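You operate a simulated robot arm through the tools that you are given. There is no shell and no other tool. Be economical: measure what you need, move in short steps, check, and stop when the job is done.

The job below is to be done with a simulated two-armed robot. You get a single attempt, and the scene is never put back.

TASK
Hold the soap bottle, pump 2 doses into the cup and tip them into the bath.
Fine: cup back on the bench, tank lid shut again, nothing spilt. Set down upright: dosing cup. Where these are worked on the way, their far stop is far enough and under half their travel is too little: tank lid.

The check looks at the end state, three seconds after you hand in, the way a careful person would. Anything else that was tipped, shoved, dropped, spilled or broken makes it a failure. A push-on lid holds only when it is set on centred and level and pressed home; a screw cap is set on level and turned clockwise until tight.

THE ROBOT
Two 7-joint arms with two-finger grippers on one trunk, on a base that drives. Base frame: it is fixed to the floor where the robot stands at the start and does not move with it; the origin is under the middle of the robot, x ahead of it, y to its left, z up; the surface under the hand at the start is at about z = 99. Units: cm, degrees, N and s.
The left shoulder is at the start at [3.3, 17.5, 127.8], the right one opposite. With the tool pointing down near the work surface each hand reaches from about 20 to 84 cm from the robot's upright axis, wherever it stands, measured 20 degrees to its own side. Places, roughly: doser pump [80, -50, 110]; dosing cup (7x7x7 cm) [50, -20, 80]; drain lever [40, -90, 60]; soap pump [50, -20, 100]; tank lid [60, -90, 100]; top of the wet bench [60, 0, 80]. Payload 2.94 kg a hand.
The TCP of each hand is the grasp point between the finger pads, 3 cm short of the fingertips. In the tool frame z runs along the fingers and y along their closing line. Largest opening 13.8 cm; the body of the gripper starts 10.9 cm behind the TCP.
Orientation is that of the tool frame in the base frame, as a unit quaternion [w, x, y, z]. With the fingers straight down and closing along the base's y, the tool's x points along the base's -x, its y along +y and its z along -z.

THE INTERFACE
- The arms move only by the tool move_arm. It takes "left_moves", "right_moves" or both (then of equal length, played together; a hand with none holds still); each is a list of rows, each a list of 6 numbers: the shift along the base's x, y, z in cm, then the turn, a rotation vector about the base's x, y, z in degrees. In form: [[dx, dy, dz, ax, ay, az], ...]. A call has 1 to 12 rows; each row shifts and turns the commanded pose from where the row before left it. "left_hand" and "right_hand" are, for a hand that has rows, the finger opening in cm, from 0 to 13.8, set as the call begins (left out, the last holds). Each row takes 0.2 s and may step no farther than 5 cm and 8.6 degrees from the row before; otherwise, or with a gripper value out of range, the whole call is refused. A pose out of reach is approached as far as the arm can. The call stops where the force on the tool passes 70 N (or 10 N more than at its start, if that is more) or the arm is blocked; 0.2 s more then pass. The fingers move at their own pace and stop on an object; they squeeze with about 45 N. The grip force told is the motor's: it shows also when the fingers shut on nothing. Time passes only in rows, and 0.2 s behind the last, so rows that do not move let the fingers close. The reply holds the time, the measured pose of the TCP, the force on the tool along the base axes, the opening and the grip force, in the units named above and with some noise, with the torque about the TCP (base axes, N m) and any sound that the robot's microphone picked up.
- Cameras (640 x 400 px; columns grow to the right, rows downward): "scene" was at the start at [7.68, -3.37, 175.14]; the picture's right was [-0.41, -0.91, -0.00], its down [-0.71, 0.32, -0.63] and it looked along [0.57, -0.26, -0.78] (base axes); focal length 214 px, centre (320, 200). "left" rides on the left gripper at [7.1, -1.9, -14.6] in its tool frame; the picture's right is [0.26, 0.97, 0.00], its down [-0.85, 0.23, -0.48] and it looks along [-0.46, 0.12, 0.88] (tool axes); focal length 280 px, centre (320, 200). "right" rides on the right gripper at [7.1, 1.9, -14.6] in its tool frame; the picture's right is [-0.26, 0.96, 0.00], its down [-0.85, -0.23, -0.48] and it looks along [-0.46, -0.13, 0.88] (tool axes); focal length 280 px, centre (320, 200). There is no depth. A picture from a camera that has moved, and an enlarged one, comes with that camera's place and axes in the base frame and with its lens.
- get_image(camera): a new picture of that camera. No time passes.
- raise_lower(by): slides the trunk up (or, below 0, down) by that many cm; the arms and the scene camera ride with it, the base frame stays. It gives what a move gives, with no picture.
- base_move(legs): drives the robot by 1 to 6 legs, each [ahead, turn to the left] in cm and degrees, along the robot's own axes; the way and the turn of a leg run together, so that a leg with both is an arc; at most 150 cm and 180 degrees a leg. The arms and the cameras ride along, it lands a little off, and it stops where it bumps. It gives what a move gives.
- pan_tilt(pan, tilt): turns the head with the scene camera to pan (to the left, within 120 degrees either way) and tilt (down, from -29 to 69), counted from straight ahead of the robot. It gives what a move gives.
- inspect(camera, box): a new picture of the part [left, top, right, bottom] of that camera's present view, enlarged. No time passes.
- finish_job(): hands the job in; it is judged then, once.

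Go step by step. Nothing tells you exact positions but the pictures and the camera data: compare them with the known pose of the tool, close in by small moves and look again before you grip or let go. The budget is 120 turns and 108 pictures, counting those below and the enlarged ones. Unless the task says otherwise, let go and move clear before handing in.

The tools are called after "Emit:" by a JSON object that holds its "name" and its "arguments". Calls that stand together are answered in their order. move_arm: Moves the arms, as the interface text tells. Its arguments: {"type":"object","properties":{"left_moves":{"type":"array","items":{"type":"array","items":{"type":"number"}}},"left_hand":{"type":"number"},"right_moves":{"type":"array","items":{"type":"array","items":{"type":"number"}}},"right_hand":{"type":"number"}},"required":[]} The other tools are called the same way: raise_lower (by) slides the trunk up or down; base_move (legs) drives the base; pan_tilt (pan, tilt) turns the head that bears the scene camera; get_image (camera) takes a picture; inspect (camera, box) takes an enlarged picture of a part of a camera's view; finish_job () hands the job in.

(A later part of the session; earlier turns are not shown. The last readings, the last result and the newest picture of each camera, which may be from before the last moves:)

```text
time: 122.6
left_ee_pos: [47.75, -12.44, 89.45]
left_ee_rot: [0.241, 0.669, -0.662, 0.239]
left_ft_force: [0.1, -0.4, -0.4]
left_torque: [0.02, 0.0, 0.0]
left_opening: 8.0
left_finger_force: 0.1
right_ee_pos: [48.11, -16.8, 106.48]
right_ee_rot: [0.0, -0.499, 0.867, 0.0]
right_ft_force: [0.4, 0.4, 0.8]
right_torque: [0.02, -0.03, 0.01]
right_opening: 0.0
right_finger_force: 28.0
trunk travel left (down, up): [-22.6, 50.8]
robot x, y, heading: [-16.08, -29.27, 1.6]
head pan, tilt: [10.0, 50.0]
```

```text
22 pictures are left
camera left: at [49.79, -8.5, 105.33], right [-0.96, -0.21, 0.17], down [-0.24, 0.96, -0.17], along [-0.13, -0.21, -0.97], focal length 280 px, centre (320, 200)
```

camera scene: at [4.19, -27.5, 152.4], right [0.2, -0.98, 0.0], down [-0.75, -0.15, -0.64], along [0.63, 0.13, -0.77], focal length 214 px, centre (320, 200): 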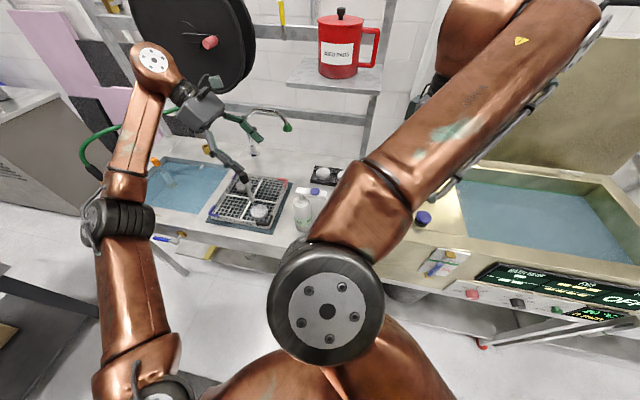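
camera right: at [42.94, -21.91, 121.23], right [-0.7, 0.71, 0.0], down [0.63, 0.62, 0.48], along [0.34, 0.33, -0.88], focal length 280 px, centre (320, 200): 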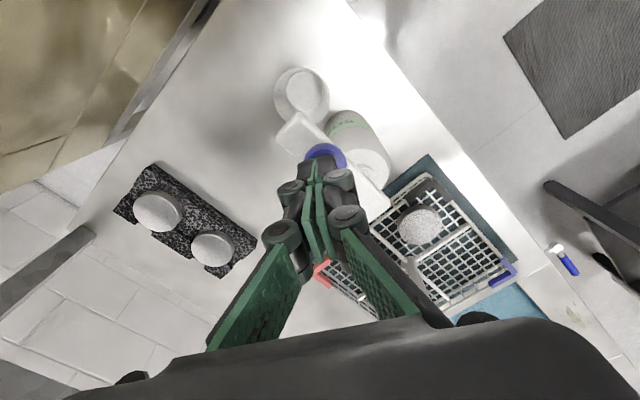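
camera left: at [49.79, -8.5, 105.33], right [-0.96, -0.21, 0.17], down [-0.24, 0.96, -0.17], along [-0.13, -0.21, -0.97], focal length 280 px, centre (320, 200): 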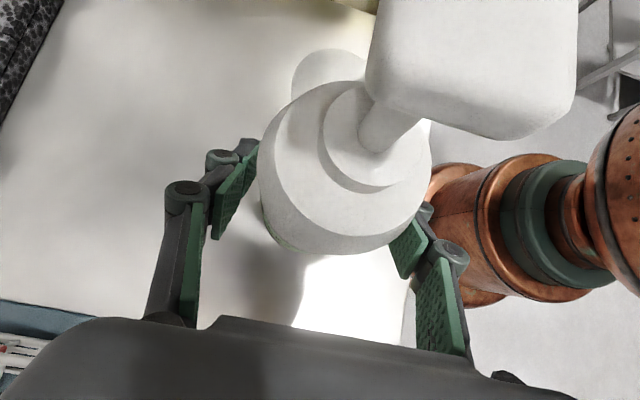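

Aligned. Close on the bottle, then start pressing slowly to find the button top.

Emit:
{"name": "move_arm", "arguments": {"left_moves": [[0, 0, 0, 0, 0, 0], [0, 0, 0, 0, 0, 0], [0, 0, 0, 0, 0, 0], [0, 0, 0, 0, 0, 0]], "left_hand": 5.5}}

Emit:
{"name": "move_arm", "arguments": {"right_moves": [[-0.3, -0.1, -0.5, 0, 0, 0], [0, 0, -0.5, 0, 0, 0], [0, 0, -0.5, 0, 0, 0], [0, 0, 0, 0, 0, 0]]}}

```text
time: 123.6
left_ee_pos: [47.66, -12.36, 89.53]
left_ee_rot: [0.241, 0.668, -0.663, 0.238]
left_ft_force: [1.4, 1.1, 1.3]
left_torque: [-0.02, -0.17, 0.02]
left_opening: 6.16
left_finger_force: 44.4
right_ee_pos: [48.17, -16.78, 106.63]
right_ee_rot: [0.0, -0.498, 0.867, 0.0]
right_ft_force: [-0.2, -0.1, -0.7]
right_torque: [-0.02, -0.01, -0.03]
right_opening: 0.0
right_finger_force: 28.1
trunk travel left (down, up): [-22.6, 50.8]
robot x, y, heading: [-16.28, -29.25, 1.5]
head pan, tilt: [10.0, 50.0]
```

```text
time: 124.6
left_ee_pos: [47.71, -12.52, 89.59]
left_ee_rot: [0.242, 0.668, -0.662, 0.239]
left_ft_force: [5.3, -0.2, 0.6]
left_torque: [0.39, 0.05, 0.23]
left_opening: 6.16
left_finger_force: 45.0
right_ee_pos: [47.87, -16.94, 105.03]
right_ee_rot: [0.0, -0.498, 0.867, 0.0]
right_ft_force: [-3.4, 2.2, 8.1]
right_torque: [-0.01, 0.09, -0.01]
right_opening: 0.6
right_finger_force: 28.4
trunk travel left (down, up): [-22.6, 50.8]
robot x, y, heading: [-16.38, -29.32, 1.6]
head pan, tilt: [10.0, 50.0]
```

Contact at fingertip z≈102. Pressing down the first stroke in small steps.

Emit:
{"name": "move_arm", "arguments": {"right_moves": [[0, 0, -0.4, 0, 0, 0], [0, 0, -0.4, 0, 0, 0], [0, 0, -0.4, 0, 0, 0], [0, 0, 0, 0, 0, 0]]}}

Emit:
{"name": "get_image", "arguments": {"camera": "right"}}

```text
time: 125.6
left_ee_pos: [47.7, -12.48, 89.54]
left_ee_rot: [0.24, 0.669, -0.662, 0.238]
left_ft_force: [17.6, -2.2, -9.3]
left_torque: [0.86, -0.55, 0.4]
left_opening: 6.17
left_finger_force: 44.8
right_ee_pos: [47.89, -17.21, 104.35]
right_ee_rot: [0.004, -0.499, 0.866, -0.002]
right_ft_force: [-4.3, -2.3, 46.9]
right_torque: [-0.01, 0.14, 0.12]
right_opening: 0.6
right_finger_force: 28.5
trunk travel left (down, up): [-22.6, 50.8]
robot x, y, heading: [-15.82, -29.51, 1.4]
head pan, tilt: [10.0, 50.0]
```

```text
21 pictures are left
camera right: at [42.52, -22.26, 118.9], right [-0.7, 0.71, 0.0], down [0.62, 0.62, 0.48], along [0.35, 0.34, -0.88], focal length 280 px, centre (320, 200)
```

right: 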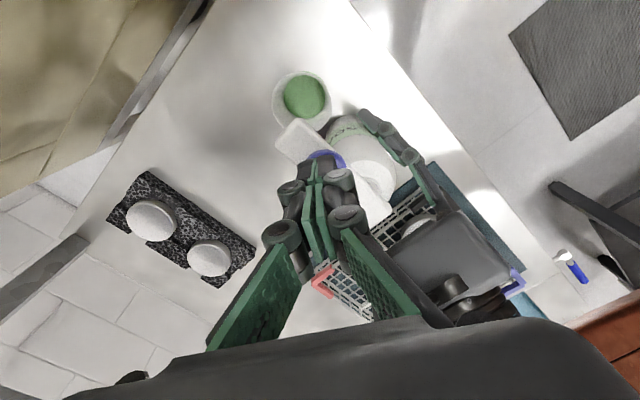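

Green soap appeared in the cup — first dose. I release fully, let the pump rise, then check.

Emit:
{"name": "move_arm", "arguments": {"right_moves": [[0, 0.15, 1, 0, 0, 0], [0, 0.15, 1, 0, 0, 0], [0, 0, 0.8, 0, 0, 0], [0, 0, 0, 0, 0, 0], [0, 0, 0, 0, 0, 0], [0, 0, 0, 0, 0, 0]]}}

Emit:
{"name": "inspect", "arguments": {"camera": "right", "box": [240, 60, 420, 180]}}

```text
time: 127.0
left_ee_pos: [47.62, -12.4, 89.52]
left_ee_rot: [0.242, 0.668, -0.662, 0.239]
left_ft_force: [-1.9, -1.2, -0.7]
left_torque: [-0.13, -0.02, -0.04]
left_opening: 6.18
left_finger_force: 44.9
right_ee_pos: [47.87, -16.68, 106.66]
right_ee_rot: [-0.001, -0.498, 0.867, 0.0]
right_ft_force: [-0.5, 0.3, -0.7]
right_torque: [-0.07, 0.0, 0.0]
right_opening: 0.0
right_finger_force: 28.7
trunk travel left (down, up): [-22.6, 50.8]
robot x, y, heading: [-16.19, -29.44, 1.5]
head pan, tilt: [10.0, 50.0]
```

```text
3.33 times, centred on (330, 120) of right
camera zoom: at [42.63, -21.71, 121.32], right [-0.7, 0.71, 0.0], down [0.63, 0.62, 0.48], along [0.34, 0.33, -0.88], focal length 935 px, centre (287, 467)
```

zoom: 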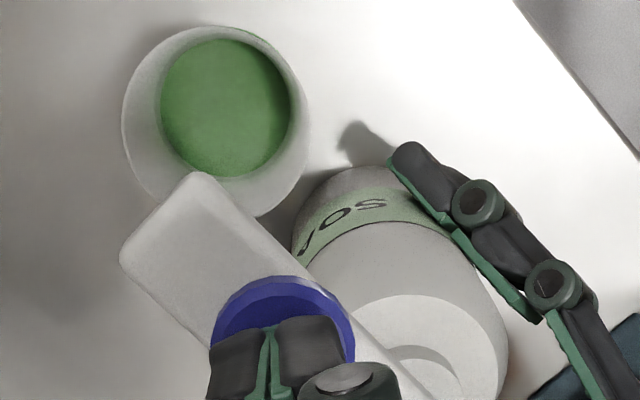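

One dose is in, nothing spilt. Second stroke, same depth, then release.

Emit:
{"name": "move_arm", "arguments": {"right_moves": [[0, -0.1, -0.6, 0, 0, 0], [0, 0, -0.6, 0, 0, 0], [0, 0, -0.4, 0, 0, 0], [0, 0, -0.4, 0, 0, 0], [0, 0, -0.4, 0, 0, 0], [0, 0, -0.4, 0, 0, 0], [0, 0, 0, 0, 0, 0], [0, 0, 0, 0, 0, 0]]}}

Emit:
{"name": "move_arm", "arguments": {"right_moves": [[0, 0.1, 1, 0, 0, 0], [0, 0.1, 1, 0, 0, 0], [0, 0, 0.8, 0, 0, 0], [0, 0, 0, 0, 0, 0], [0, 0, 0, 0, 0, 0]]}}

Emit:
{"name": "inspect", "arguments": {"camera": "right", "box": [240, 60, 420, 180]}}

```text
time: 128.8
left_ee_pos: [47.55, -12.56, 89.54]
left_ee_rot: [0.24, 0.669, -0.662, 0.238]
left_ft_force: [10.6, -6.8, -9.9]
left_torque: [0.89, -1.0, 0.13]
left_opening: 6.2
left_finger_force: 44.6
right_ee_pos: [47.69, -16.93, 104.29]
right_ee_rot: [0.004, -0.498, 0.867, 0.0]
right_ft_force: [0.7, 1.5, 46.9]
right_torque: [0.1, -0.04, 0.1]
right_opening: 0.61
right_finger_force: 28.0
trunk travel left (down, up): [-22.6, 50.8]
robot x, y, heading: [-16.3, -29.44, 1.5]
head pan, tilt: [10.0, 50.0]
```

```text
time: 130.0
left_ee_pos: [47.73, -12.32, 89.57]
left_ee_rot: [0.241, 0.669, -0.661, 0.239]
left_ft_force: [-0.8, 1.3, 2.5]
left_torque: [-0.03, 0.1, -0.04]
left_opening: 6.19
left_finger_force: 45.2
right_ee_pos: [47.72, -16.64, 106.72]
right_ee_rot: [0.0, -0.499, 0.866, 0.001]
right_ft_force: [-0.2, 1.0, 0.3]
right_torque: [0.02, -0.02, 0.01]
right_opening: 0.01
right_finger_force: 29.0
trunk travel left (down, up): [-22.6, 50.8]
robot x, y, heading: [-16.38, -29.56, 1.5]
head pan, tilt: [10.0, 50.0]
```

```text
3.33 times, centred on (330, 120) of right
camera zoom: at [42.58, -21.64, 121.34], right [-0.7, 0.71, 0.0], down [0.63, 0.62, 0.48], along [0.34, 0.33, -0.88], focal length 935 px, centre (287, 467)
```

zoom: 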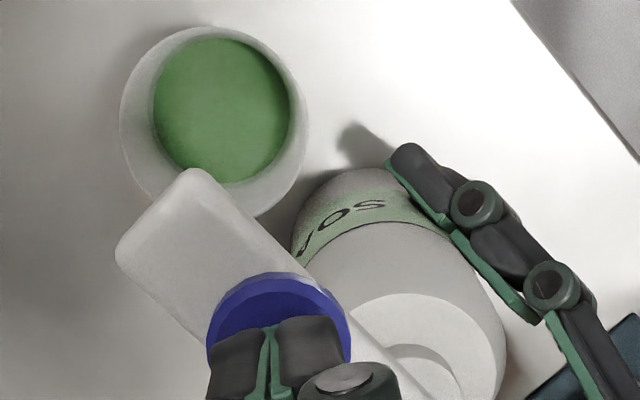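

Two doses are in the cup. Now I release the bottle and withdraw the left hand, while the right lifts clear toward −y and turns/tilts for a side-tilted cup grasp.

Emit:
{"name": "move_arm", "arguments": {"left_moves": [[0, 0, 0, 0, 0, 0], [0, 0, 0, 0, 0, 0], [0, 0, 0, 0, 0, 0], [0, 0, 0, 0, 0, 0], [0, 2.45, 4.2, 0, 0, 0], [0, 2.9, 3.3, 0, 0, 0], [0, 2.9, 3.3, 0, 0, 0], [0, 2.9, 3.3, 0, 0, 0], [0, 2.9, 3.8, 0, 0, 0], [0, 1, 4.6, 0, 0, 0], [0, 0, 4.6, 0, 0, 0], [0, 0, 0, 0, 0, 0]], "left_hand": 12.5, "right_moves": [[0, 0, 2, 0, 0, 0], [0, -1, 3, 0, 0, 0], [0, -3, 2, 0, 0, 5], [0, -3, 1, 0, 0, 5], [0, -3, 0, 0, 0, 5], [0, -3, 0, 0, 0, 5], [0, -2.5, 0, 0, 0, 5], [0, -2, 0, 0, 0, 5], [0, 0, 0, 8, 0, 0], [0, 0, 0, 8, 0, 0], [0, 0, 0, 8, 0, 0], [0, 0, 0, 8, 0, 0]], "right_hand": 0}}

Emit:
{"name": "move_arm", "arguments": {"right_moves": [[0, 0, 0, 8, 0, 0], [0, 0, -1, 0, 0, 0], [0, 0, 0, 0, 0, 0], [0, 0, 0, 0, 0, 0]], "right_hand": 11}}

Emit:
{"name": "get_image", "arguments": {"camera": "right"}}

Emit:
{"name": "get_image", "arguments": {"camera": "scene"}}

```text
time: 132.6
left_ee_pos: [47.62, 2.77, 116.62]
left_ee_rot: [0.242, 0.668, -0.662, 0.239]
left_ft_force: [0.3, -0.3, 0.4]
left_torque: [-0.02, 0.06, 0.01]
left_opening: 12.49
left_finger_force: 0.1
right_ee_pos: [47.96, -34.07, 114.65]
right_ee_rot: [0.195, -0.679, 0.68, 0.196]
right_ft_force: [1.1, -0.2, 0.0]
right_torque: [-0.03, -0.02, 0.05]
right_opening: 0.0
right_finger_force: 28.1
trunk travel left (down, up): [-22.6, 50.8]
robot x, y, heading: [-16.24, -29.1, 1.7]
head pan, tilt: [10.0, 50.0]
```

```text
time: 133.6
left_ee_pos: [47.64, 2.81, 116.64]
left_ee_rot: [0.242, 0.668, -0.662, 0.239]
left_ft_force: [0.3, -0.3, -0.3]
left_torque: [-0.02, -0.02, 0.03]
left_opening: 12.53
left_finger_force: 0.1
right_ee_pos: [47.98, -34.22, 113.69]
right_ee_rot: [0.242, -0.663, 0.666, 0.242]
right_ft_force: [0.7, 0.6, -0.3]
right_torque: [0.0, 0.01, -0.01]
right_opening: 8.96
right_finger_force: 0.0
trunk travel left (down, up): [-22.6, 50.8]
robot x, y, heading: [-16.5, -29.31, 1.6]
head pan, tilt: [10.0, 50.0]
```

```text
18 pictures are left
camera right: at [45.98, -48.8, 120.34], right [-0.96, 0.2, 0.17], down [0.23, 0.34, 0.91], along [0.13, 0.92, -0.38], focal length 280 px, centre (320, 200)
```

right: 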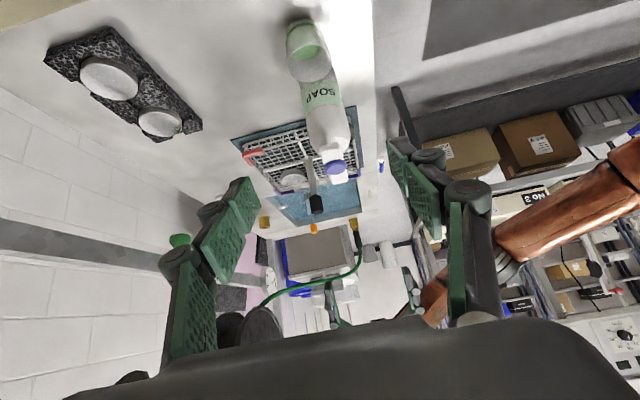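

```text
17 pictures are left
camera scene: at [4.22, -27.5, 152.4], right [0.2, -0.98, 0.0], down [-0.75, -0.15, -0.64], along [0.63, 0.13, -0.77], focal length 214 px, centre (320, 200)
```

scene: 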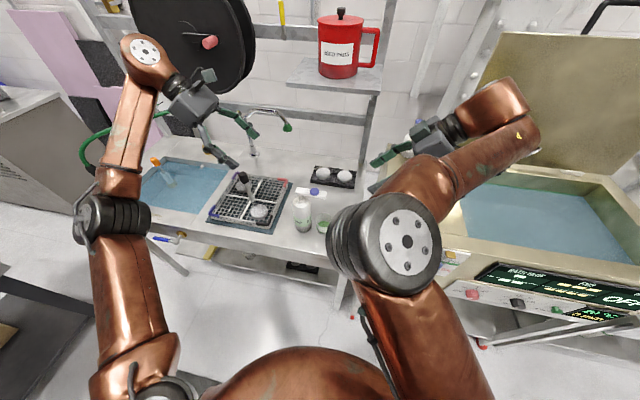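

I'll use a milder tilt and 60° yaw instead, so the hand's camera stays away from the tank wall on the way to the cup.

Emit:
{"name": "move_arm", "arguments": {"right_moves": [[-0.45, 0.35, -0.5, -8, 0, 0], [-0.45, 0.35, -0.5, -8, 0, 0], [-0.45, 0.35, -0.5, -8, 0, 0], [-0.45, 0.35, -0.5, -8, 0, 0], [-0.45, 0.35, -0.5, -8, 0, 0], [-0.45, 0.35, -0.5, 0, 0, -7.5], [-0.45, 0.35, -0.5, 0, 0, -7.5], [-0.45, 0.35, -0.5, 0, 0, -7.5], [-0.45, 0.35, -0.5, 0, 0, -7.5], [-0.45, 0.35, -0.8, 6.5, -3.75, 0], [-0.45, 0.35, -0.8, 6.5, -3.75, 0], [-0.45, 0.35, -0.8, 6.5, -3.75, 0]], "right_hand": 11}}

Emit:
{"name": "move_arm", "arguments": {"right_moves": [[0, 0, -1.5, 6.5, -3.75, 0], [0, 0, 0, 0, 0, 0], [0, 0, 0, 0, 0, 0]]}}

Emit:
{"name": "get_image", "arguments": {"camera": "right"}}

```text
time: 136.2
left_ee_pos: [47.45, 2.76, 116.6]
left_ee_rot: [0.242, 0.668, -0.662, 0.239]
left_ft_force: [-0.9, 0.5, 0.3]
left_torque: [0.01, 0.0, -0.01]
left_opening: 12.52
left_finger_force: 0.1
right_ee_pos: [42.6, -29.86, 106.68]
right_ee_rot: [0.171, -0.489, 0.85, 0.097]
right_ft_force: [-0.8, -1.1, -0.1]
right_torque: [-0.02, -0.01, -0.01]
right_opening: 10.99
right_finger_force: 0.1
trunk travel left (down, up): [-22.6, 50.8]
robot x, y, heading: [-16.42, -29.36, 1.6]
head pan, tilt: [10.0, 50.0]
```

```text
time: 137.0
left_ee_pos: [47.58, 2.84, 116.68]
left_ee_rot: [0.242, 0.668, -0.662, 0.239]
left_ft_force: [-0.7, -0.7, 0.5]
left_torque: [0.01, 0.01, -0.02]
left_opening: 12.51
left_finger_force: 0.0
right_ee_pos: [42.46, -29.81, 105.17]
right_ee_rot: [0.224, -0.482, 0.837, 0.13]
right_ft_force: [-0.6, 0.3, -1.0]
right_torque: [0.01, -0.01, 0.0]
right_opening: 10.98
right_finger_force: 0.0
trunk travel left (down, up): [-22.6, 50.8]
robot x, y, heading: [-16.46, -29.17, 1.5]
head pan, tilt: [10.0, 50.0]
```

```text
16 pictures are left
camera right: at [34.05, -40.39, 114.42], right [-0.72, 0.68, 0.13], down [0.45, 0.31, 0.84], along [0.53, 0.66, -0.53], focal length 280 px, centre (320, 200)
```

right: 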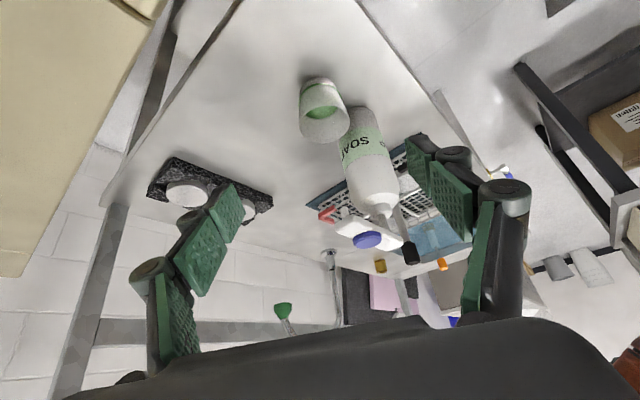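

Cup centre ≈ (48.1, −19.8). I'll slide down the approach line most of the way and check.

Emit:
{"name": "move_arm", "arguments": {"right_moves": [[1.13, 1.98, -3.94, 0, 0, 0], [1.13, 1.98, -3.94, 0, 0, 0], [1.13, 1.98, -3.94, 0, 0, 0], [1.0, 1.75, -3.5, 0, 0, 0], [0, 0, 0, 0, 0, 0]]}}

Emit:
{"name": "get_image", "arguments": {"camera": "right"}}

```text
time: 138.2
left_ee_pos: [47.52, 2.76, 116.59]
left_ee_rot: [0.242, 0.668, -0.662, 0.239]
left_ft_force: [-1.2, 0.5, -0.4]
left_torque: [0.04, -0.04, 0.01]
left_opening: 12.52
left_finger_force: 0.1
right_ee_pos: [52.75, -27.65, 94.05]
right_ee_rot: [0.225, -0.481, 0.837, 0.13]
right_ft_force: [-0.4, -0.8, 0.2]
right_torque: [-0.02, 0.01, -0.02]
right_opening: 11.0
right_finger_force: 0.0
right hand out of reach, approached as far as the arm can: row 1, 2, 3, 4
trunk travel left (down, up): [-22.6, 50.8]
robot x, y, heading: [-16.5, -29.09, 1.6]
head pan, tilt: [10.0, 50.0]
```

```text
15 pictures are left
camera right: at [44.32, -38.21, 103.17], right [-0.72, 0.68, 0.13], down [0.45, 0.31, 0.84], along [0.53, 0.66, -0.53], focal length 280 px, centre (320, 200)
```

right: 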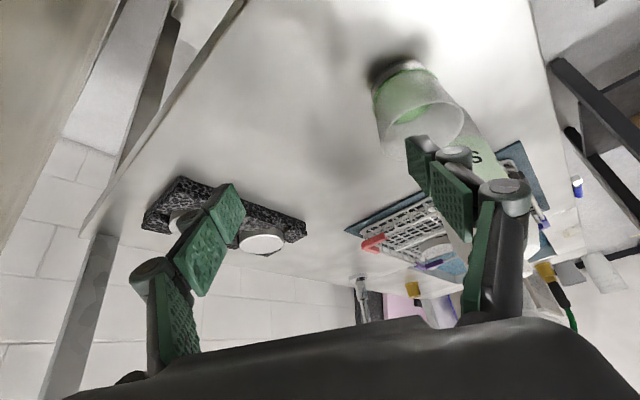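

The arm is again too close for that low a pose. I'll lift the hand away, raise the trunk a little (which leans it back) and back the base 9 cm.

Emit:
{"name": "move_arm", "arguments": {"right_moves": [[-1.5, -1.5, 4, 0, 0, 0], [-2, -1, 4, 0, 0, 0], [-2, -1, 4, 0, 0, 0], [-2, 0, 3, 0, 0, 0], [0, 0, 0, 0, 0, 0]]}}

Emit:
{"name": "raise_lower", "arguments": {"by": 8}}

Emit:
{"name": "base_move", "arguments": {"legs": [[-9, 0]]}}

Emit:
{"name": "move_arm", "arguments": {"right_moves": [[0, 0, 0, 0, 0, 0], [0, 0, 0, 0, 0, 0], [0, 0, 0, 0, 0, 0], [0, 0, 0, 0, 0, 0], [0, 0, 0, 0, 0, 0], [0, 0, 0, 0, 0, 0]]}}

```text
time: 139.4
left_ee_pos: [47.59, 2.79, 116.61]
left_ee_rot: [0.242, 0.668, -0.662, 0.238]
left_ft_force: [0.1, -0.1, 0.5]
left_torque: [-0.01, 0.03, -0.01]
left_opening: 12.51
left_finger_force: 0.0
right_ee_pos: [45.19, -31.22, 108.95]
right_ee_rot: [0.223, -0.482, 0.837, 0.131]
right_ft_force: [-0.3, -0.1, 0.1]
right_torque: [0.01, 0.0, 0.03]
right_opening: 11.01
right_finger_force: 0.1
trunk travel left (down, up): [-22.6, 50.8]
robot x, y, heading: [-16.18, -29.55, 1.5]
head pan, tilt: [10.0, 50.0]
```

```text
time: 140.5
left_ee_pos: [47.85, 2.58, 124.49]
left_ee_rot: [0.242, 0.668, -0.662, 0.238]
left_ft_force: [-0.3, 0.6, 0.2]
left_torque: [-0.01, 0.0, 0.0]
left_opening: 12.51
left_finger_force: 0.0
right_ee_pos: [45.25, -31.19, 116.91]
right_ee_rot: [0.223, -0.481, 0.838, 0.13]
right_ft_force: [-0.4, 0.6, -0.9]
right_torque: [0.01, 0.01, 0.0]
right_opening: 10.97
right_finger_force: 0.0
trunk travel left (down, up): [-30.6, 42.8]
robot x, y, heading: [-16.2, -29.3, 1.7]
head pan, tilt: [10.0, 50.0]
```

```text
time: 141.7
left_ee_pos: [39.07, 2.81, 125.11]
left_ee_rot: [0.244, 0.674, -0.654, 0.241]
left_ft_force: [-1.8, -2.4, 0.2]
left_torque: [0.2, -0.17, 0.18]
left_opening: 12.51
left_finger_force: 0.1
right_ee_pos: [36.01, -31.29, 116.89]
right_ee_rot: [0.224, -0.482, 0.837, 0.131]
right_ft_force: [-1.4, 0.6, -2.4]
right_torque: [0.19, -0.19, -0.02]
right_opening: 11.01
right_finger_force: 0.0
trunk travel left (down, up): [-30.6, 42.8]
robot x, y, heading: [-25.22, -29.83, 1.8]
head pan, tilt: [10.0, 50.0]
stopped in leg 1: the robot was blocked; the commanded pose is now the measured one
```

```text
time: 142.2
left_ee_pos: [36.11, 6.79, 129.01]
left_ee_rot: [0.266, 0.712, -0.583, 0.286]
left_ft_force: [1.3, 0.6, -1.5]
left_torque: [-0.17, 0.09, -0.12]
left_opening: 12.54
left_finger_force: 0.5
right_ee_pos: [32.48, -33.3, 119.35]
right_ee_rot: [0.254, -0.462, 0.832, 0.174]
right_ft_force: [-0.1, 0.7, -0.3]
right_torque: [0.02, -0.02, -0.01]
right_opening: 10.97
right_finger_force: 0.0
trunk travel left (down, up): [-30.6, 42.8]
robot x, y, heading: [-24.88, -29.68, 1.9]
head pan, tilt: [10.0, 50.0]
stopped in row 2 (left hand): the arm was blocked; the commanded pose is now the measured one
```

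Emit:
{"name": "move_arm", "arguments": {"right_moves": [[0, 0, 0, 0, 0, 0], [0, 0, 0, 0, 0, 0], [0, 0, 0, 0, 0, 0]]}}

Emit:
{"name": "get_image", "arguments": {"camera": "scene"}}

```text
time: 142.5
left_ee_pos: [25.72, 6.43, 133.73]
left_ee_rot: [0.261, 0.708, -0.569, 0.326]
left_ft_force: [4.2, 0.0, -2.5]
left_torque: [-0.19, 0.22, -0.3]
left_opening: 12.51
left_finger_force: 0.1
right_ee_pos: [23.55, -35.75, 118.01]
right_ee_rot: [0.246, -0.431, 0.842, 0.211]
right_ft_force: [-0.6, -1.0, -4.6]
right_torque: [0.42, -0.2, -0.06]
right_opening: 11.03
right_finger_force: 0.2
trunk travel left (down, up): [-30.6, 42.8]
robot x, y, heading: [-25.13, -29.57, 1.8]
head pan, tilt: [10.0, 50.0]
stopped in row 1 (left hand): the arm was blocked; the commanded pose is now the measured one
```

```text
14 pictures are left
camera scene: at [-2.86, -27.84, 160.67], right [0.2, -0.98, -0.01], down [-0.78, -0.16, -0.61], along [0.59, 0.13, -0.79], focal length 214 px, centre (320, 200)
```

scene: 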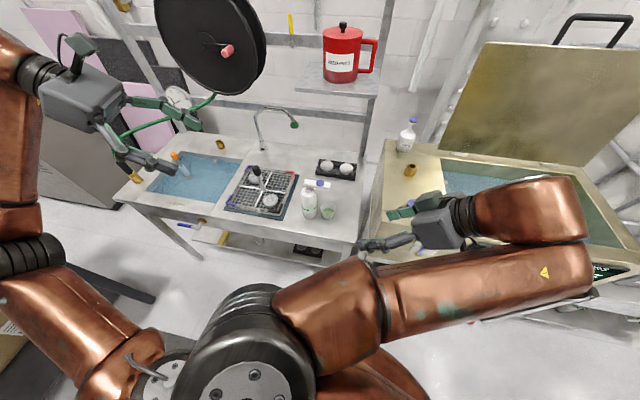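

The robot is still rocking from the drive; nothing has been touched. Letting it settle.

Emit:
{"name": "move_arm", "arguments": {"left_moves": [[0, 0, 0, 0, 0, 0], [0, 0, 0, 0, 0, 0], [0, 0, 0, 0, 0, 0], [0, 0, 0, 0, 0, 0], [0, 0, 0, 0, 0, 0]]}}

Emit:
{"name": "move_arm", "arguments": {"left_moves": [[0, 0, 0, 0, 0, 0], [0, 0, 0, 0, 0, 0], [0, 0, 0, 0, 0, 0], [0, 0, 0, 0, 0, 0], [0, 0, 0, 0, 0, 0]]}}

```text
time: 142.8
left_ee_pos: [14.62, 6.14, 136.25]
left_ee_rot: [0.217, 0.698, -0.592, 0.341]
left_ft_force: [0.7, 0.8, 1.3]
left_torque: [0.13, 0.07, -0.07]
left_opening: 12.53
left_finger_force: 0.4
right_ee_pos: [14.53, -36.41, 120.79]
right_ee_rot: [0.282, -0.436, 0.832, 0.195]
right_ft_force: [-5.1, 4.2, -2.3]
right_torque: [-0.21, -0.53, -0.34]
right_opening: 10.98
right_finger_force: 0.1
trunk travel left (down, up): [-30.6, 42.8]
robot x, y, heading: [-25.51, -29.67, 1.8]
head pan, tilt: [10.0, 50.0]
stopped in row 1 (left hand): the arm was blocked; the commanded pose is now the measured one
```

```text
time: 143.7
left_ee_pos: [17.08, 0.86, 136.1]
left_ee_rot: [0.228, 0.672, -0.629, 0.319]
left_ft_force: [2.1, -2.1, -2.8]
left_torque: [-0.05, 0.16, -0.24]
left_opening: 12.5
left_finger_force: 0.0
right_ee_pos: [20.4, -38.58, 116.0]
right_ee_rot: [0.188, -0.434, 0.851, 0.227]
right_ft_force: [0.6, -0.1, -0.9]
right_torque: [0.15, 0.08, 0.11]
right_opening: 11.03
right_finger_force: 0.0
trunk travel left (down, up): [-30.6, 42.8]
robot x, y, heading: [-24.82, -29.53, 1.7]
head pan, tilt: [10.0, 50.0]
stopped in row 4 (left hand): the arm was blocked; the commanded pose is now the measured one
```

Emit:
{"name": "move_arm", "arguments": {"right_moves": [[0, 0, 0, 0, 0, 0], [0, 0, 0, 0, 0, 0], [0, 0, 0, 0, 0, 0], [0, 0, 0, 0, 0, 0], [0, 0, 0, 0, 0, 0], [0, 0, 0, 0, 0, 0]]}}

Emit:
{"name": "move_arm", "arguments": {"right_moves": [[0, 0, 0, 0, 0, 0], [0, 0, 0, 0, 0, 0], [0, 0, 0, 0, 0, 0]]}}

Emit:
{"name": "get_image", "arguments": {"camera": "scene"}}

```text
time: 144.1
left_ee_pos: [2.72, 0.9, 140.25]
left_ee_rot: [0.193, 0.653, -0.638, 0.362]
left_ft_force: [-7.0, -1.3, 4.0]
left_torque: [0.43, -0.57, 0.54]
left_opening: 12.51
left_finger_force: 0.2
right_ee_pos: [9.47, -39.08, 117.68]
right_ee_rot: [0.197, -0.445, 0.849, 0.207]
right_ft_force: [-0.7, 1.9, 1.1]
right_torque: [-0.28, -0.09, -0.12]
right_opening: 10.96
right_finger_force: 0.0
trunk travel left (down, up): [-30.6, 42.8]
robot x, y, heading: [-24.58, -29.43, 1.9]
head pan, tilt: [10.0, 50.0]
stopped in row 1 (left hand): the arm was blocked; the commanded pose is now the measured one
```

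```text
time: 145.0
left_ee_pos: [1.79, 0.87, 140.58]
left_ee_rot: [0.19, 0.652, -0.637, 0.364]
left_ft_force: [-0.7, -0.3, -1.3]
left_torque: [-0.07, -0.05, 0.0]
left_opening: 12.51
left_finger_force: 0.0
right_ee_pos: [9.5, -40.04, 116.78]
right_ee_rot: [0.168, -0.448, 0.854, 0.207]
right_ft_force: [1.2, 1.2, -2.0]
right_torque: [0.05, -0.05, -0.03]
right_opening: 10.96
right_finger_force: 0.1
trunk travel left (down, up): [-30.6, 42.8]
robot x, y, heading: [-24.44, -29.59, 1.7]
head pan, tilt: [10.0, 50.0]
stopped in row 3 (left hand): the arm was blocked; the commanded pose is now the measured one
```

```text
13 pictures are left
camera scene: at [-10.42, -27.77, 160.71], right [0.2, -0.98, 0.0], down [-0.75, -0.15, -0.64], along [0.63, 0.13, -0.77], focal length 214 px, centre (320, 200)
```

scene: 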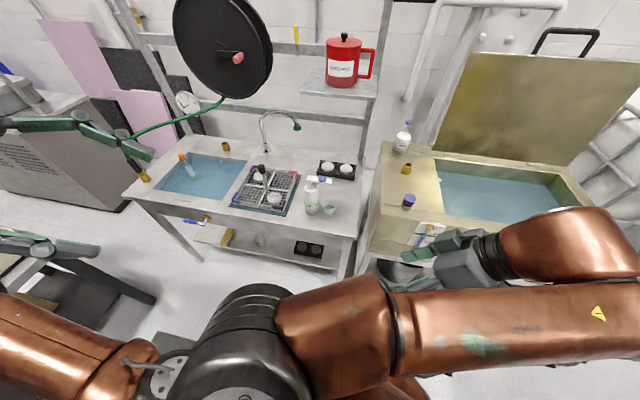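

Settled and level; cup and bottle look fine. I restore the right hand's tilt and return to the pre-grasp above the cup.

Emit:
{"name": "move_arm", "arguments": {"right_moves": [[3.3, 1, -0.5, -0.49, -1.06, 0.14], [3.3, 1, -0.5, -0.49, -1.06, 0.14], [3.3, 1, -0.5, -0.49, -1.06, 0.14], [3.3, 1, -0.5, -0.49, -1.06, 0.14], [3.3, 1, -0.5, -0.49, -1.06, 0.14], [3.3, 1, -0.5, -0.49, -1.06, 0.14], [3.3, 1, -0.5, -0.49, -1.06, 0.14], [3.3, 1, -1, -0.49, -1.06, 0.14], [3.3, 1, -3, -0.49, -1.06, 0.14], [3.3, 1, -3, -0.49, -1.06, 0.14], [0, 0, 0, 0, 0, 0]], "right_hand": 11}}

Emit:
{"name": "move_arm", "arguments": {"right_moves": [[0, 0, 0, 0, 0, 0], [0, 0, 0, 0, 0, 0]]}}

```text
time: 147.4
left_ee_pos: [4.61, 0.83, 139.89]
left_ee_rot: [0.198, 0.658, -0.634, 0.353]
left_ft_force: [0.2, 0.5, 0.7]
left_torque: [0.0, -0.01, 0.02]
left_opening: 12.51
left_finger_force: 0.0
right_ee_pos: [44.31, -30.36, 106.72]
right_ee_rot: [0.242, -0.48, 0.832, 0.134]
right_ft_force: [0.0, 0.6, -0.3]
right_torque: [0.01, 0.0, -0.02]
right_opening: 11.02
right_finger_force: 0.0
right hand out of reach, approached as far as the arm can: row 1
trunk travel left (down, up): [-30.6, 42.8]
robot x, y, heading: [-24.97, -30.08, 1.8]
head pan, tilt: [10.0, 50.0]
```

```text
time: 148.0
left_ee_pos: [4.69, 0.86, 139.7]
left_ee_rot: [0.199, 0.659, -0.634, 0.354]
left_ft_force: [0.4, -0.3, 0.0]
left_torque: [-0.02, 0.02, 0.01]
left_opening: 12.48
left_finger_force: 0.1
right_ee_pos: [44.39, -30.4, 106.7]
right_ee_rot: [0.242, -0.48, 0.832, 0.134]
right_ft_force: [-0.1, -0.4, -0.1]
right_torque: [-0.01, 0.0, 0.0]
right_opening: 11.02
right_finger_force: 0.1
trunk travel left (down, up): [-30.6, 42.8]
robot x, y, heading: [-24.65, -29.24, 1.6]
head pan, tilt: [10.0, 50.0]
```

Emit:
{"name": "move_arm", "arguments": {"right_moves": [[-2.3, 0.1, -1.6, 0, 0, 0], [1.26, 2.09, -3.89, 0, 0, 0], [1.26, 2.09, -3.89, 0, 0, 0], [1.26, 2.09, -3.89, 0, 0, 0], [0, 0, 0, 0, 0, 0]]}}

Emit:
{"name": "get_image", "arguments": {"camera": "right"}}

```text
time: 149.2
left_ee_pos: [4.56, 0.83, 139.92]
left_ee_rot: [0.198, 0.658, -0.634, 0.354]
left_ft_force: [0.6, -0.1, -0.4]
left_torque: [-0.01, 0.04, 0.02]
left_opening: 12.5
left_finger_force: 0.0
right_ee_pos: [47.93, -25.27, 93.96]
right_ee_rot: [0.243, -0.48, 0.832, 0.135]
right_ft_force: [0.6, 0.0, -0.6]
right_torque: [-0.01, -0.02, -0.01]
right_opening: 11.01
right_finger_force: 0.1
right hand out of reach, approached as far as the arm can: row 3, 4
trunk travel left (down, up): [-30.6, 42.8]
robot x, y, heading: [-24.76, -29.47, 1.7]
head pan, tilt: [10.0, 50.0]
```

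```text
12 pictures are left
camera right: at [39.32, -36.0, 102.59], right [-0.72, 0.68, 0.13], down [0.43, 0.29, 0.86], along [0.54, 0.68, -0.5], focal length 280 px, centre (320, 200)
```

right: 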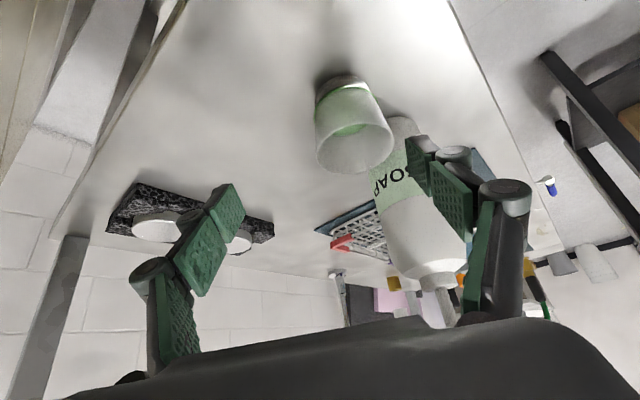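

Just short by a few cm again, in the "too close" sense. I'll back the hand up its line, drive back 9 cm, and let it settle.

Emit:
{"name": "move_arm", "arguments": {"right_moves": [[-1.26, -2.09, 3.89, 0, 0, 0], [-1.26, -2.09, 3.89, 0, 0, 0], [-1.26, -2.09, 3.89, 0, 0, 0], [-1, -1, 3.5, 0, 0, 0], [0, 0, 0, 0, 0, 0]], "left_moves": [[3, 0, 0, 0, 0, 0], [3, 0, 0, 0, 0, 0], [3, 0, 0, 0, 0, 0], [3, 0, 0, 0, 0, 0], [0, 0, 0, 0, 0, 0]]}}

Emit:
{"name": "base_move", "arguments": {"legs": [[-4.5, 0], [-4.5, 0]]}}

Emit:
{"name": "move_arm", "arguments": {"right_moves": [[0, 0, 0, 0, 0, 0], [0, 0, 0, 0, 0, 0], [0, 0, 0, 0, 0, 0], [0, 0, 0, 0, 0, 0], [0, 0, 0, 0, 0, 0], [0, 0, 0, 0, 0, 0], [0, 0, 0, 0, 0, 0], [0, 0, 0, 0, 0, 0]], "left_moves": [[0, 0, 0, 0, 0, 0], [0, 0, 0, 0, 0, 0], [0, 0, 0, 0, 0, 0], [0, 0, 0, 0, 0, 0], [0, 0, 0, 0, 0, 0], [0, 0, 0, 0, 0, 0], [0, 0, 0, 0, 0, 0], [0, 0, 0, 0, 0, 0]]}}

```text
time: 150.4
left_ee_pos: [16.73, 0.98, 139.92]
left_ee_rot: [0.198, 0.658, -0.634, 0.353]
left_ft_force: [-0.3, -0.1, -1.0]
left_torque: [0.02, 0.0, 0.01]
left_opening: 12.49
left_finger_force: 0.0
right_ee_pos: [43.45, -32.4, 109.28]
right_ee_rot: [0.242, -0.48, 0.832, 0.135]
right_ft_force: [-0.6, 0.0, 0.1]
right_torque: [0.0, -0.03, -0.02]
right_opening: 10.98
right_finger_force: 0.1
trunk travel left (down, up): [-30.6, 42.8]
robot x, y, heading: [-25.0, -29.82, 1.5]
head pan, tilt: [10.0, 50.0]
```

```text
time: 151.8
left_ee_pos: [9.08, 0.55, 139.27]
left_ee_rot: [0.202, 0.661, -0.632, 0.349]
left_ft_force: [2.5, 0.0, -1.8]
left_torque: [-0.13, 0.18, -0.16]
left_opening: 12.45
left_finger_force: 0.1
right_ee_pos: [35.35, -32.89, 108.59]
right_ee_rot: [0.238, -0.478, 0.835, 0.137]
right_ft_force: [1.0, -1.1, -2.1]
right_torque: [0.22, 0.07, 0.14]
right_opening: 11.01
right_finger_force: 0.0
trunk travel left (down, up): [-30.6, 42.8]
robot x, y, heading: [-33.88, -29.96, 1.7]
head pan, tilt: [10.0, 50.0]
```

```text
time: 153.6
left_ee_pos: [7.92, 0.56, 139.73]
left_ee_rot: [0.198, 0.66, -0.634, 0.351]
left_ft_force: [0.4, -0.4, -0.2]
left_torque: [-0.03, 0.05, -0.04]
left_opening: 12.49
left_finger_force: 0.1
right_ee_pos: [34.56, -32.87, 108.96]
right_ee_rot: [0.241, -0.479, 0.833, 0.136]
right_ft_force: [0.3, 0.8, -0.1]
right_torque: [0.0, 0.03, 0.06]
right_opening: 10.99
right_finger_force: 0.0
trunk travel left (down, up): [-30.6, 42.8]
robot x, y, heading: [-33.57, -29.86, 2.0]
head pan, tilt: [10.0, 50.0]
```

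Driving in short legs kept it calm. Approaching the cup again along the line.

Emit:
{"name": "move_arm", "arguments": {"right_moves": [[3.6, 1.7, -2.4, 0, 0, 0], [3.7, 1.7, -2.4, 0, 0, 0], [1.23, 2.05, -3.8, 0, 0, 0], [1.23, 2.05, -3.8, 0, 0, 0], [1.23, 2.05, -3.8, 0, 0, 0], [0, 0, 0, 0, 0, 0]]}}

Emit:
{"name": "get_image", "arguments": {"camera": "right"}}

```text
time: 155.0
left_ee_pos: [7.85, 0.62, 139.82]
left_ee_rot: [0.199, 0.659, -0.634, 0.352]
left_ft_force: [0.1, -0.2, 0.0]
left_torque: [0.01, 0.0, -0.01]
left_opening: 12.48
left_finger_force: 0.0
right_ee_pos: [45.32, -23.36, 92.93]
right_ee_rot: [0.243, -0.479, 0.833, 0.135]
right_ft_force: [0.5, -0.2, 0.3]
right_torque: [0.03, -0.02, -0.05]
right_opening: 11.0
right_finger_force: 0.1
trunk travel left (down, up): [-30.6, 42.8]
robot x, y, heading: [-33.52, -29.94, 1.4]
head pan, tilt: [10.0, 50.0]
```

```text
11 pictures are left
camera right: at [36.73, -34.13, 101.59], right [-0.72, 0.68, 0.13], down [0.43, 0.29, 0.86], along [0.54, 0.68, -0.5], focal length 280 px, centre (320, 200)
```

right: 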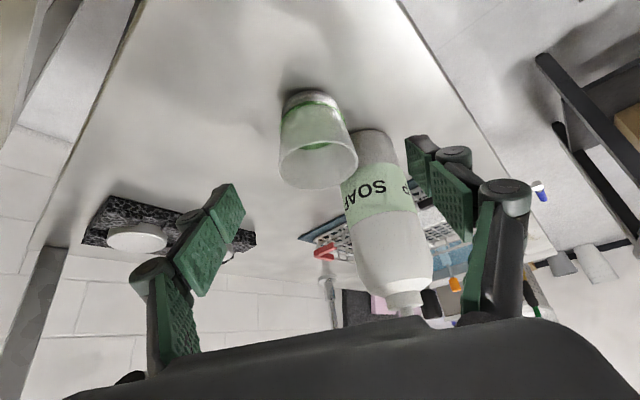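

On line and within reach. Final advance around the cup, then a gentle close in two stages.

Emit:
{"name": "move_arm", "arguments": {"right_moves": [[0.86, 1.28, -2.44, 0, 0, 0], [0.86, 1.28, -2.44, 0, 0, 0], [0.86, 1.28, -2.44, 0, 0, 0], [0, 0, 0, 0, 0, 0]]}}

Emit:
{"name": "move_arm", "arguments": {"right_moves": [[0, 0, 0, 0, 0, 0], [0, 0, 0, 0, 0, 0], [0, 0, 0, 0, 0, 0]], "right_hand": 8}}

Emit:
{"name": "get_image", "arguments": {"camera": "right"}}

```text
time: 156.0
left_ee_pos: [7.81, 0.7, 139.83]
left_ee_rot: [0.199, 0.66, -0.633, 0.353]
left_ft_force: [-0.7, 0.2, 0.2]
left_torque: [0.0, -0.01, 0.03]
left_opening: 12.51
left_finger_force: 0.1
right_ee_pos: [47.9, -19.53, 85.67]
right_ee_rot: [0.242, -0.478, 0.833, 0.134]
right_ft_force: [-0.4, 0.2, 1.0]
right_torque: [0.02, 0.0, -0.02]
right_opening: 11.0
right_finger_force: 0.1
trunk travel left (down, up): [-30.6, 42.8]
robot x, y, heading: [-33.49, -29.59, 1.8]
head pan, tilt: [10.0, 50.0]
```

```text
time: 156.8
left_ee_pos: [7.88, 0.54, 139.8]
left_ee_rot: [0.199, 0.659, -0.634, 0.352]
left_ft_force: [0.6, -0.4, 0.2]
left_torque: [0.01, 0.0, 0.01]
left_opening: 12.51
left_finger_force: 0.0
right_ee_pos: [47.85, -19.32, 85.57]
right_ee_rot: [0.241, -0.478, 0.834, 0.135]
right_ft_force: [0.4, 0.6, -0.2]
right_torque: [0.04, 0.05, 0.0]
right_opening: 7.99
right_finger_force: 0.0
trunk travel left (down, up): [-30.6, 42.8]
robot x, y, heading: [-34.27, -29.62, 1.8]
head pan, tilt: [10.0, 50.0]
```

```text
10 pictures are left
camera right: at [39.32, -30.25, 94.2], right [-0.72, 0.68, 0.13], down [0.43, 0.29, 0.86], along [0.54, 0.67, -0.5], focal length 280 px, centre (320, 200)
```

right: 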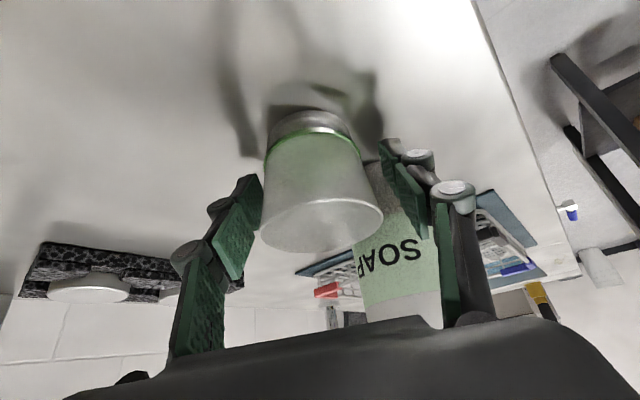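

The cup is between the pads. Close to grip, then lift slightly.

Emit:
{"name": "move_arm", "arguments": {"right_moves": [[0, 0, 0, 0, 0, 0], [0, 0, 0, 0, 0, 0], [0, 0, 0, 0, 0, 0], [0, 0, 0, 0, 0, 0]], "right_hand": 5.6}}

Emit:
{"name": "move_arm", "arguments": {"right_moves": [[0, -0.3, 0.6, 0, 0, 0], [0, -0.5, 0.6, 0, 0, 0], [0, -0.5, 0.6, 0, 0, 0], [0, 0, 0, 0, 0, 0]]}}

Emit:
{"name": "get_image", "arguments": {"camera": "right"}}

```text
time: 157.8
left_ee_pos: [7.8, 0.64, 139.64]
left_ee_rot: [0.199, 0.659, -0.634, 0.353]
left_ft_force: [0.6, 0.5, 0.7]
left_torque: [-0.01, 0.01, 0.0]
left_opening: 12.48
left_finger_force: 0.1
right_ee_pos: [48.03, -19.59, 85.59]
right_ee_rot: [0.241, -0.479, 0.833, 0.135]
right_ft_force: [-0.7, -0.2, 0.5]
right_torque: [-0.04, 0.04, -0.02]
right_opening: 5.82
right_finger_force: 7.1
trunk travel left (down, up): [-30.6, 42.8]
robot x, y, heading: [-33.83, -29.46, 1.6]
head pan, tilt: [10.0, 50.0]
```

```text
time: 158.8
left_ee_pos: [7.72, 0.62, 139.73]
left_ee_rot: [0.198, 0.659, -0.634, 0.353]
left_ft_force: [1.0, -0.6, -0.8]
left_torque: [-0.01, -0.01, 0.01]
left_opening: 12.47
left_finger_force: 0.0
right_ee_pos: [48.0, -20.75, 87.39]
right_ee_rot: [0.242, -0.479, 0.833, 0.135]
right_ft_force: [-0.1, -0.3, -0.6]
right_torque: [-0.01, 0.03, -0.06]
right_opening: 5.73
right_finger_force: 31.3
trunk travel left (down, up): [-30.6, 42.8]
robot x, y, heading: [-33.44, -29.96, 1.5]
head pan, tilt: [10.0, 50.0]
```

```text
9 pictures are left
camera right: at [39.39, -31.5, 95.94], right [-0.72, 0.68, 0.13], down [0.43, 0.29, 0.86], along [0.54, 0.68, -0.5], focal length 280 px, centre (320, 200)
```

right: 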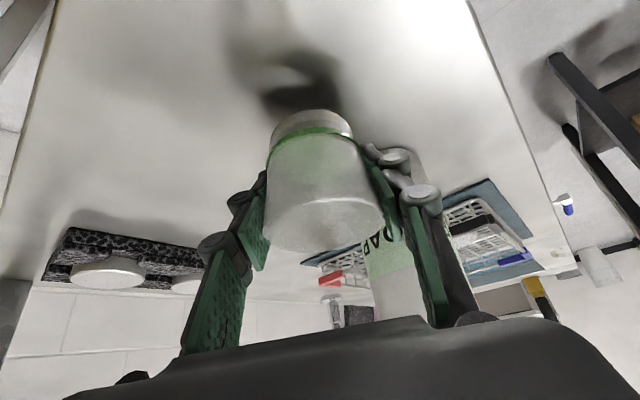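

The cup is lifted, upright, with the soap in it. Next I bring it out from under the nozzle while rising, then turn it (kept level) so the hand faces forward, travelling high toward the tank.

Emit:
{"name": "move_arm", "arguments": {"right_moves": [[0, -1.5, 1.5, 0, 0, 0], [0, -2, 2.2, 0, 0, 0], [0, -2.2, 3.2, 0, 0, 0], [0, -1.5, 3.8, 0, 0, 0], [0, -1, 4, 0, 0, 0], [0, 0, 4, 0, 0, 0], [0, 0, 4, 0, 0, 0], [0, 0, 4, 0, 0, 0], [0, 0, 3, 0, 0, 0], [0, 0, 0, 0, 0, 0]]}}

Emit:
{"name": "move_arm", "arguments": {"right_moves": [[0, -2, 0, 0, 0, -6], [0, -2, 0, 0, 0, -6], [0, -2, 0, 0, 0, -6], [0, -2, 0, 0, 0, -6], [0, -2, 0, 0, 0, -6], [0, -2, 0, 0, 0, -6], [0, -2, 0, 0, 0, -6], [0, -2, 0, 0, 0, -6], [0, -2, 0, 0, 0, -6], [0, -2, 0, 0, 0, -6], [0, -2, 0, 0, 0, -3], [0, 0, 0, 0, 0, 0]]}}

Emit:
{"name": "get_image", "arguments": {"camera": "scene"}}

```text
time: 161.0
left_ee_pos: [7.81, 0.65, 139.81]
left_ee_rot: [0.2, 0.66, -0.634, 0.352]
left_ft_force: [0.4, 1.1, 0.1]
left_torque: [-0.05, 0.02, -0.04]
left_opening: 12.53
left_finger_force: 0.1
right_ee_pos: [48.17, -28.79, 117.07]
right_ee_rot: [0.242, -0.478, 0.833, 0.135]
right_ft_force: [-0.6, -0.3, -0.4]
right_torque: [-0.03, -0.02, 0.0]
right_opening: 5.76
right_finger_force: 14.4
trunk travel left (down, up): [-30.6, 42.8]
robot x, y, heading: [-33.59, -29.8, 1.6]
head pan, tilt: [10.0, 50.0]
```

```text
time: 163.6
left_ee_pos: [7.72, 0.63, 139.71]
left_ee_rot: [0.199, 0.659, -0.633, 0.353]
left_ft_force: [0.0, -0.2, 0.0]
left_torque: [0.02, 0.0, -0.02]
left_opening: 12.49
left_finger_force: 0.0
right_ee_pos: [48.14, -50.95, 117.09]
right_ee_rot: [0.276, 0.027, 0.961, -0.011]
right_ft_force: [-0.1, 0.3, -0.3]
right_torque: [0.01, 0.0, -0.01]
right_opening: 5.75
right_finger_force: 10.8
trunk travel left (down, up): [-30.6, 42.8]
robot x, y, heading: [-33.72, -29.93, 1.7]
head pan, tilt: [10.0, 50.0]
```

```text
8 pictures are left
camera scene: at [-19.06, -28.16, 160.72], right [0.2, -0.98, 0.0], down [-0.75, -0.15, -0.64], along [0.63, 0.13, -0.77], focal length 214 px, centre (320, 200)
```

scene: 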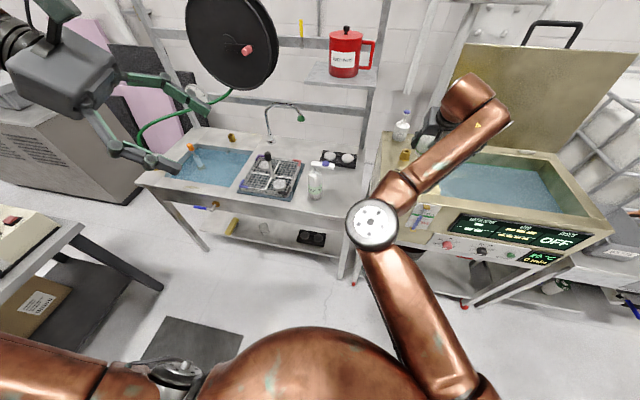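

The cup is level above the tank deck with the hand facing forward. Firming the grip slightly and moving out over the middle of the bath.

Emit:
{"name": "move_arm", "arguments": {"right_moves": [[0, 0, 1.5, 0, 0, 0], [1.5, -3.6, 1.5, 0, 0, 0], [1.5, -3.6, 1.5, 0, 0, 0], [1.5, -3.6, 1.5, 0, 0, 0], [1.5, -3.6, 1.5, 0, 0, 0], [1.5, -3.6, 1.5, 0, 0, 0], [1.5, -3.6, 0, 0, 0, 0], [0.5, -3.5, 0, 0, 0, 0], [0, 0, 0, 0, 0, 0]], "right_hand": 5.2}}

Emit:
{"name": "get_image", "arguments": {"camera": "right"}}

```text
time: 165.6
left_ee_pos: [7.95, 0.87, 139.57]
left_ee_rot: [0.199, 0.66, -0.633, 0.353]
left_ft_force: [0.0, 0.8, -0.7]
left_torque: [-0.07, -0.03, 0.01]
left_opening: 12.5
left_finger_force: 0.1
right_ee_pos: [53.27, -72.81, 124.89]
right_ee_rot: [0.277, 0.026, 0.961, -0.012]
right_ft_force: [0.2, 1.9, 0.0]
right_torque: [-0.05, -0.01, -0.03]
right_opening: 5.62
right_finger_force: 45.2
right hand out of reach, approached as far as the arm can: row 6, 7, 8
trunk travel left (down, up): [-30.6, 42.8]
robot x, y, heading: [-33.83, -29.72, 1.7]
head pan, tilt: [10.0, 50.0]
```

```text
7 pictures are left
camera right: at [39.54, -69.9, 133.56], right [0.28, 0.95, 0.13], down [0.45, -0.25, 0.86], along [0.85, -0.18, -0.5], focal length 280 px, centre (320, 200)
```

right: 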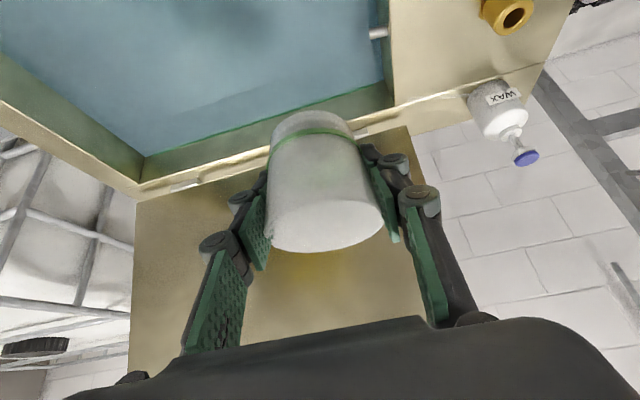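

The cup is over the bath (inner left rim y≈−64, front x≈43). I'll tip it by pitching the hand forward, about 96° in total.

Emit:
{"name": "move_arm", "arguments": {"right_moves": [[0, 0, 0, 0, -7, 0], [0, 0, 0, 0, -7, 0], [0, 0, 0, 0, -7, 0], [0, 0, 0, 0, -7, 0], [0.3, 0, 0, 0, -6, 0], [0.3, 0, 0, 0, -6, 0], [0.3, 0, 0, 0, -6, 0], [0.3, 0, 0, 0, -6, 0], [0, 0, 0, 0, 0, 0]]}}

Emit:
{"name": "get_image", "arguments": {"camera": "right"}}

```text
time: 167.6
left_ee_pos: [7.91, 0.6, 139.81]
left_ee_rot: [0.198, 0.66, -0.634, 0.352]
left_ft_force: [0.0, -0.1, -0.1]
left_torque: [0.0, 0.01, -0.03]
left_opening: 12.51
left_finger_force: 0.0
right_ee_pos: [53.18, -73.28, 124.74]
right_ee_rot: [0.277, 0.027, 0.96, -0.012]
right_ft_force: [0.5, 0.1, 0.0]
right_torque: [0.04, 0.0, -0.02]
right_opening: 5.6
right_finger_force: 45.0
right hand out of reach, approached as far as the arm can: row 1, 2, 3, 4, 5, 6, 7, 8
trunk travel left (down, up): [-30.6, 42.8]
robot x, y, heading: [-33.6, -29.78, 1.7]
head pan, tilt: [10.0, 50.0]
```

```text
6 pictures are left
camera right: at [39.51, -70.26, 133.46], right [0.28, 0.95, 0.13], down [0.45, -0.25, 0.86], along [0.85, -0.18, -0.5], focal length 280 px, centre (320, 200)
```

right: 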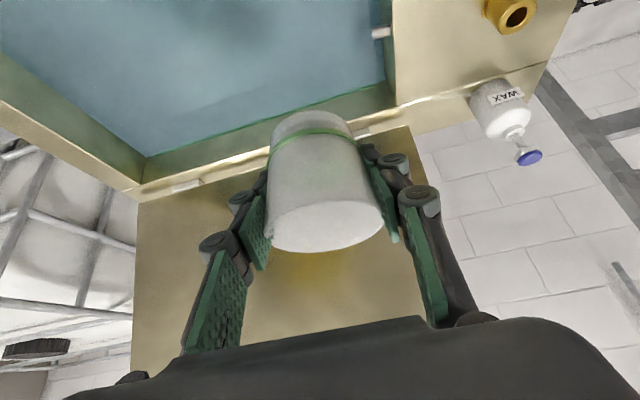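

The arm is at full stretch and can't rotate. I'll pull the hand back 12 cm and drive forward in short legs to regain room.

Emit:
{"name": "move_arm", "arguments": {"right_moves": [[-2, 0, 0, 0, 0, 0], [-2, 0, 0, 0, 0, 0], [-2, 0, 0, 0, 0, 0], [-2, 0, 0, 0, 0, 0], [-2, 0, 0, 0, 0, 0], [-2, 0, 0, 0, 0, 0], [0, 0, 0, 0, 0, 0]]}}

Emit:
{"name": "base_move", "arguments": {"legs": [[4, 0], [4, 0], [4, 0], [4, 0]]}}

Emit:
{"name": "move_arm", "arguments": {"right_moves": [[0, 0, 0, 0, 0, 0], [0, 0, 0, 0, 0, 0], [0, 0, 0, 0, 0, 0], [0, 0, 0, 0, 0, 0], [0, 0, 0, 0, 0, 0]], "left_moves": [[0, 0, 0, 0, 0, 0], [0, 0, 0, 0, 0, 0], [0, 0, 0, 0, 0, 0], [0, 0, 0, 0, 0, 0], [0, 0, 0, 0, 0, 0]]}}

```text
time: 169.2
left_ee_pos: [7.85, 0.64, 139.82]
left_ee_rot: [0.198, 0.659, -0.634, 0.352]
left_ft_force: [0.1, -0.8, 0.2]
left_torque: [-0.05, -0.01, 0.02]
left_opening: 12.5
left_finger_force: 0.1
right_ee_pos: [52.38, -73.12, 124.81]
right_ee_rot: [0.277, 0.028, 0.961, -0.012]
right_ft_force: [0.7, 0.0, 0.0]
right_torque: [0.02, 0.01, 0.0]
right_opening: 5.61
right_finger_force: 44.9
right hand out of reach, approached as far as the arm can: row 1, 2, 3, 4, 5, 6
trunk travel left (down, up): [-30.6, 42.8]
robot x, y, heading: [-33.95, -29.96, 1.4]
head pan, tilt: [10.0, 50.0]
```

```text
time: 171.5
left_ee_pos: [24.61, 0.94, 139.67]
left_ee_rot: [0.2, 0.66, -0.634, 0.35]
left_ft_force: [-0.4, 0.2, -0.7]
left_torque: [0.01, 0.03, 0.01]
left_opening: 12.52
left_finger_force: 0.1
right_ee_pos: [69.04, -76.82, 124.89]
right_ee_rot: [0.274, 0.076, 0.959, -0.004]
right_ft_force: [-0.3, -2.0, -0.5]
right_torque: [0.19, -0.01, 0.13]
right_opening: 5.59
right_finger_force: 45.1
trunk travel left (down, up): [-30.6, 42.8]
robot x, y, heading: [-17.41, -29.48, 1.6]
head pan, tilt: [10.0, 50.0]
```

```text
time: 172.1
left_ee_pos: [21.34, 1.71, 140.37]
left_ee_rot: [0.193, 0.654, -0.636, 0.362]
left_ft_force: [2.6, 0.7, -1.9]
left_torque: [-0.27, 0.15, -0.28]
left_opening: 12.51
left_finger_force: 0.1
right_ee_pos: [66.44, -77.01, 127.81]
right_ee_rot: [0.29, 0.086, 0.953, -0.002]
right_ft_force: [1.8, 5.3, 3.8]
right_torque: [-0.46, 0.32, -0.37]
right_opening: 5.62
right_finger_force: 44.9
trunk travel left (down, up): [-30.6, 42.8]
robot x, y, heading: [-18.12, -29.4, 1.6]
head pan, tilt: [10.0, 50.0]
stopped in row 2 (right hand): the arm was blocked; the commanded pose is now the measured one
```

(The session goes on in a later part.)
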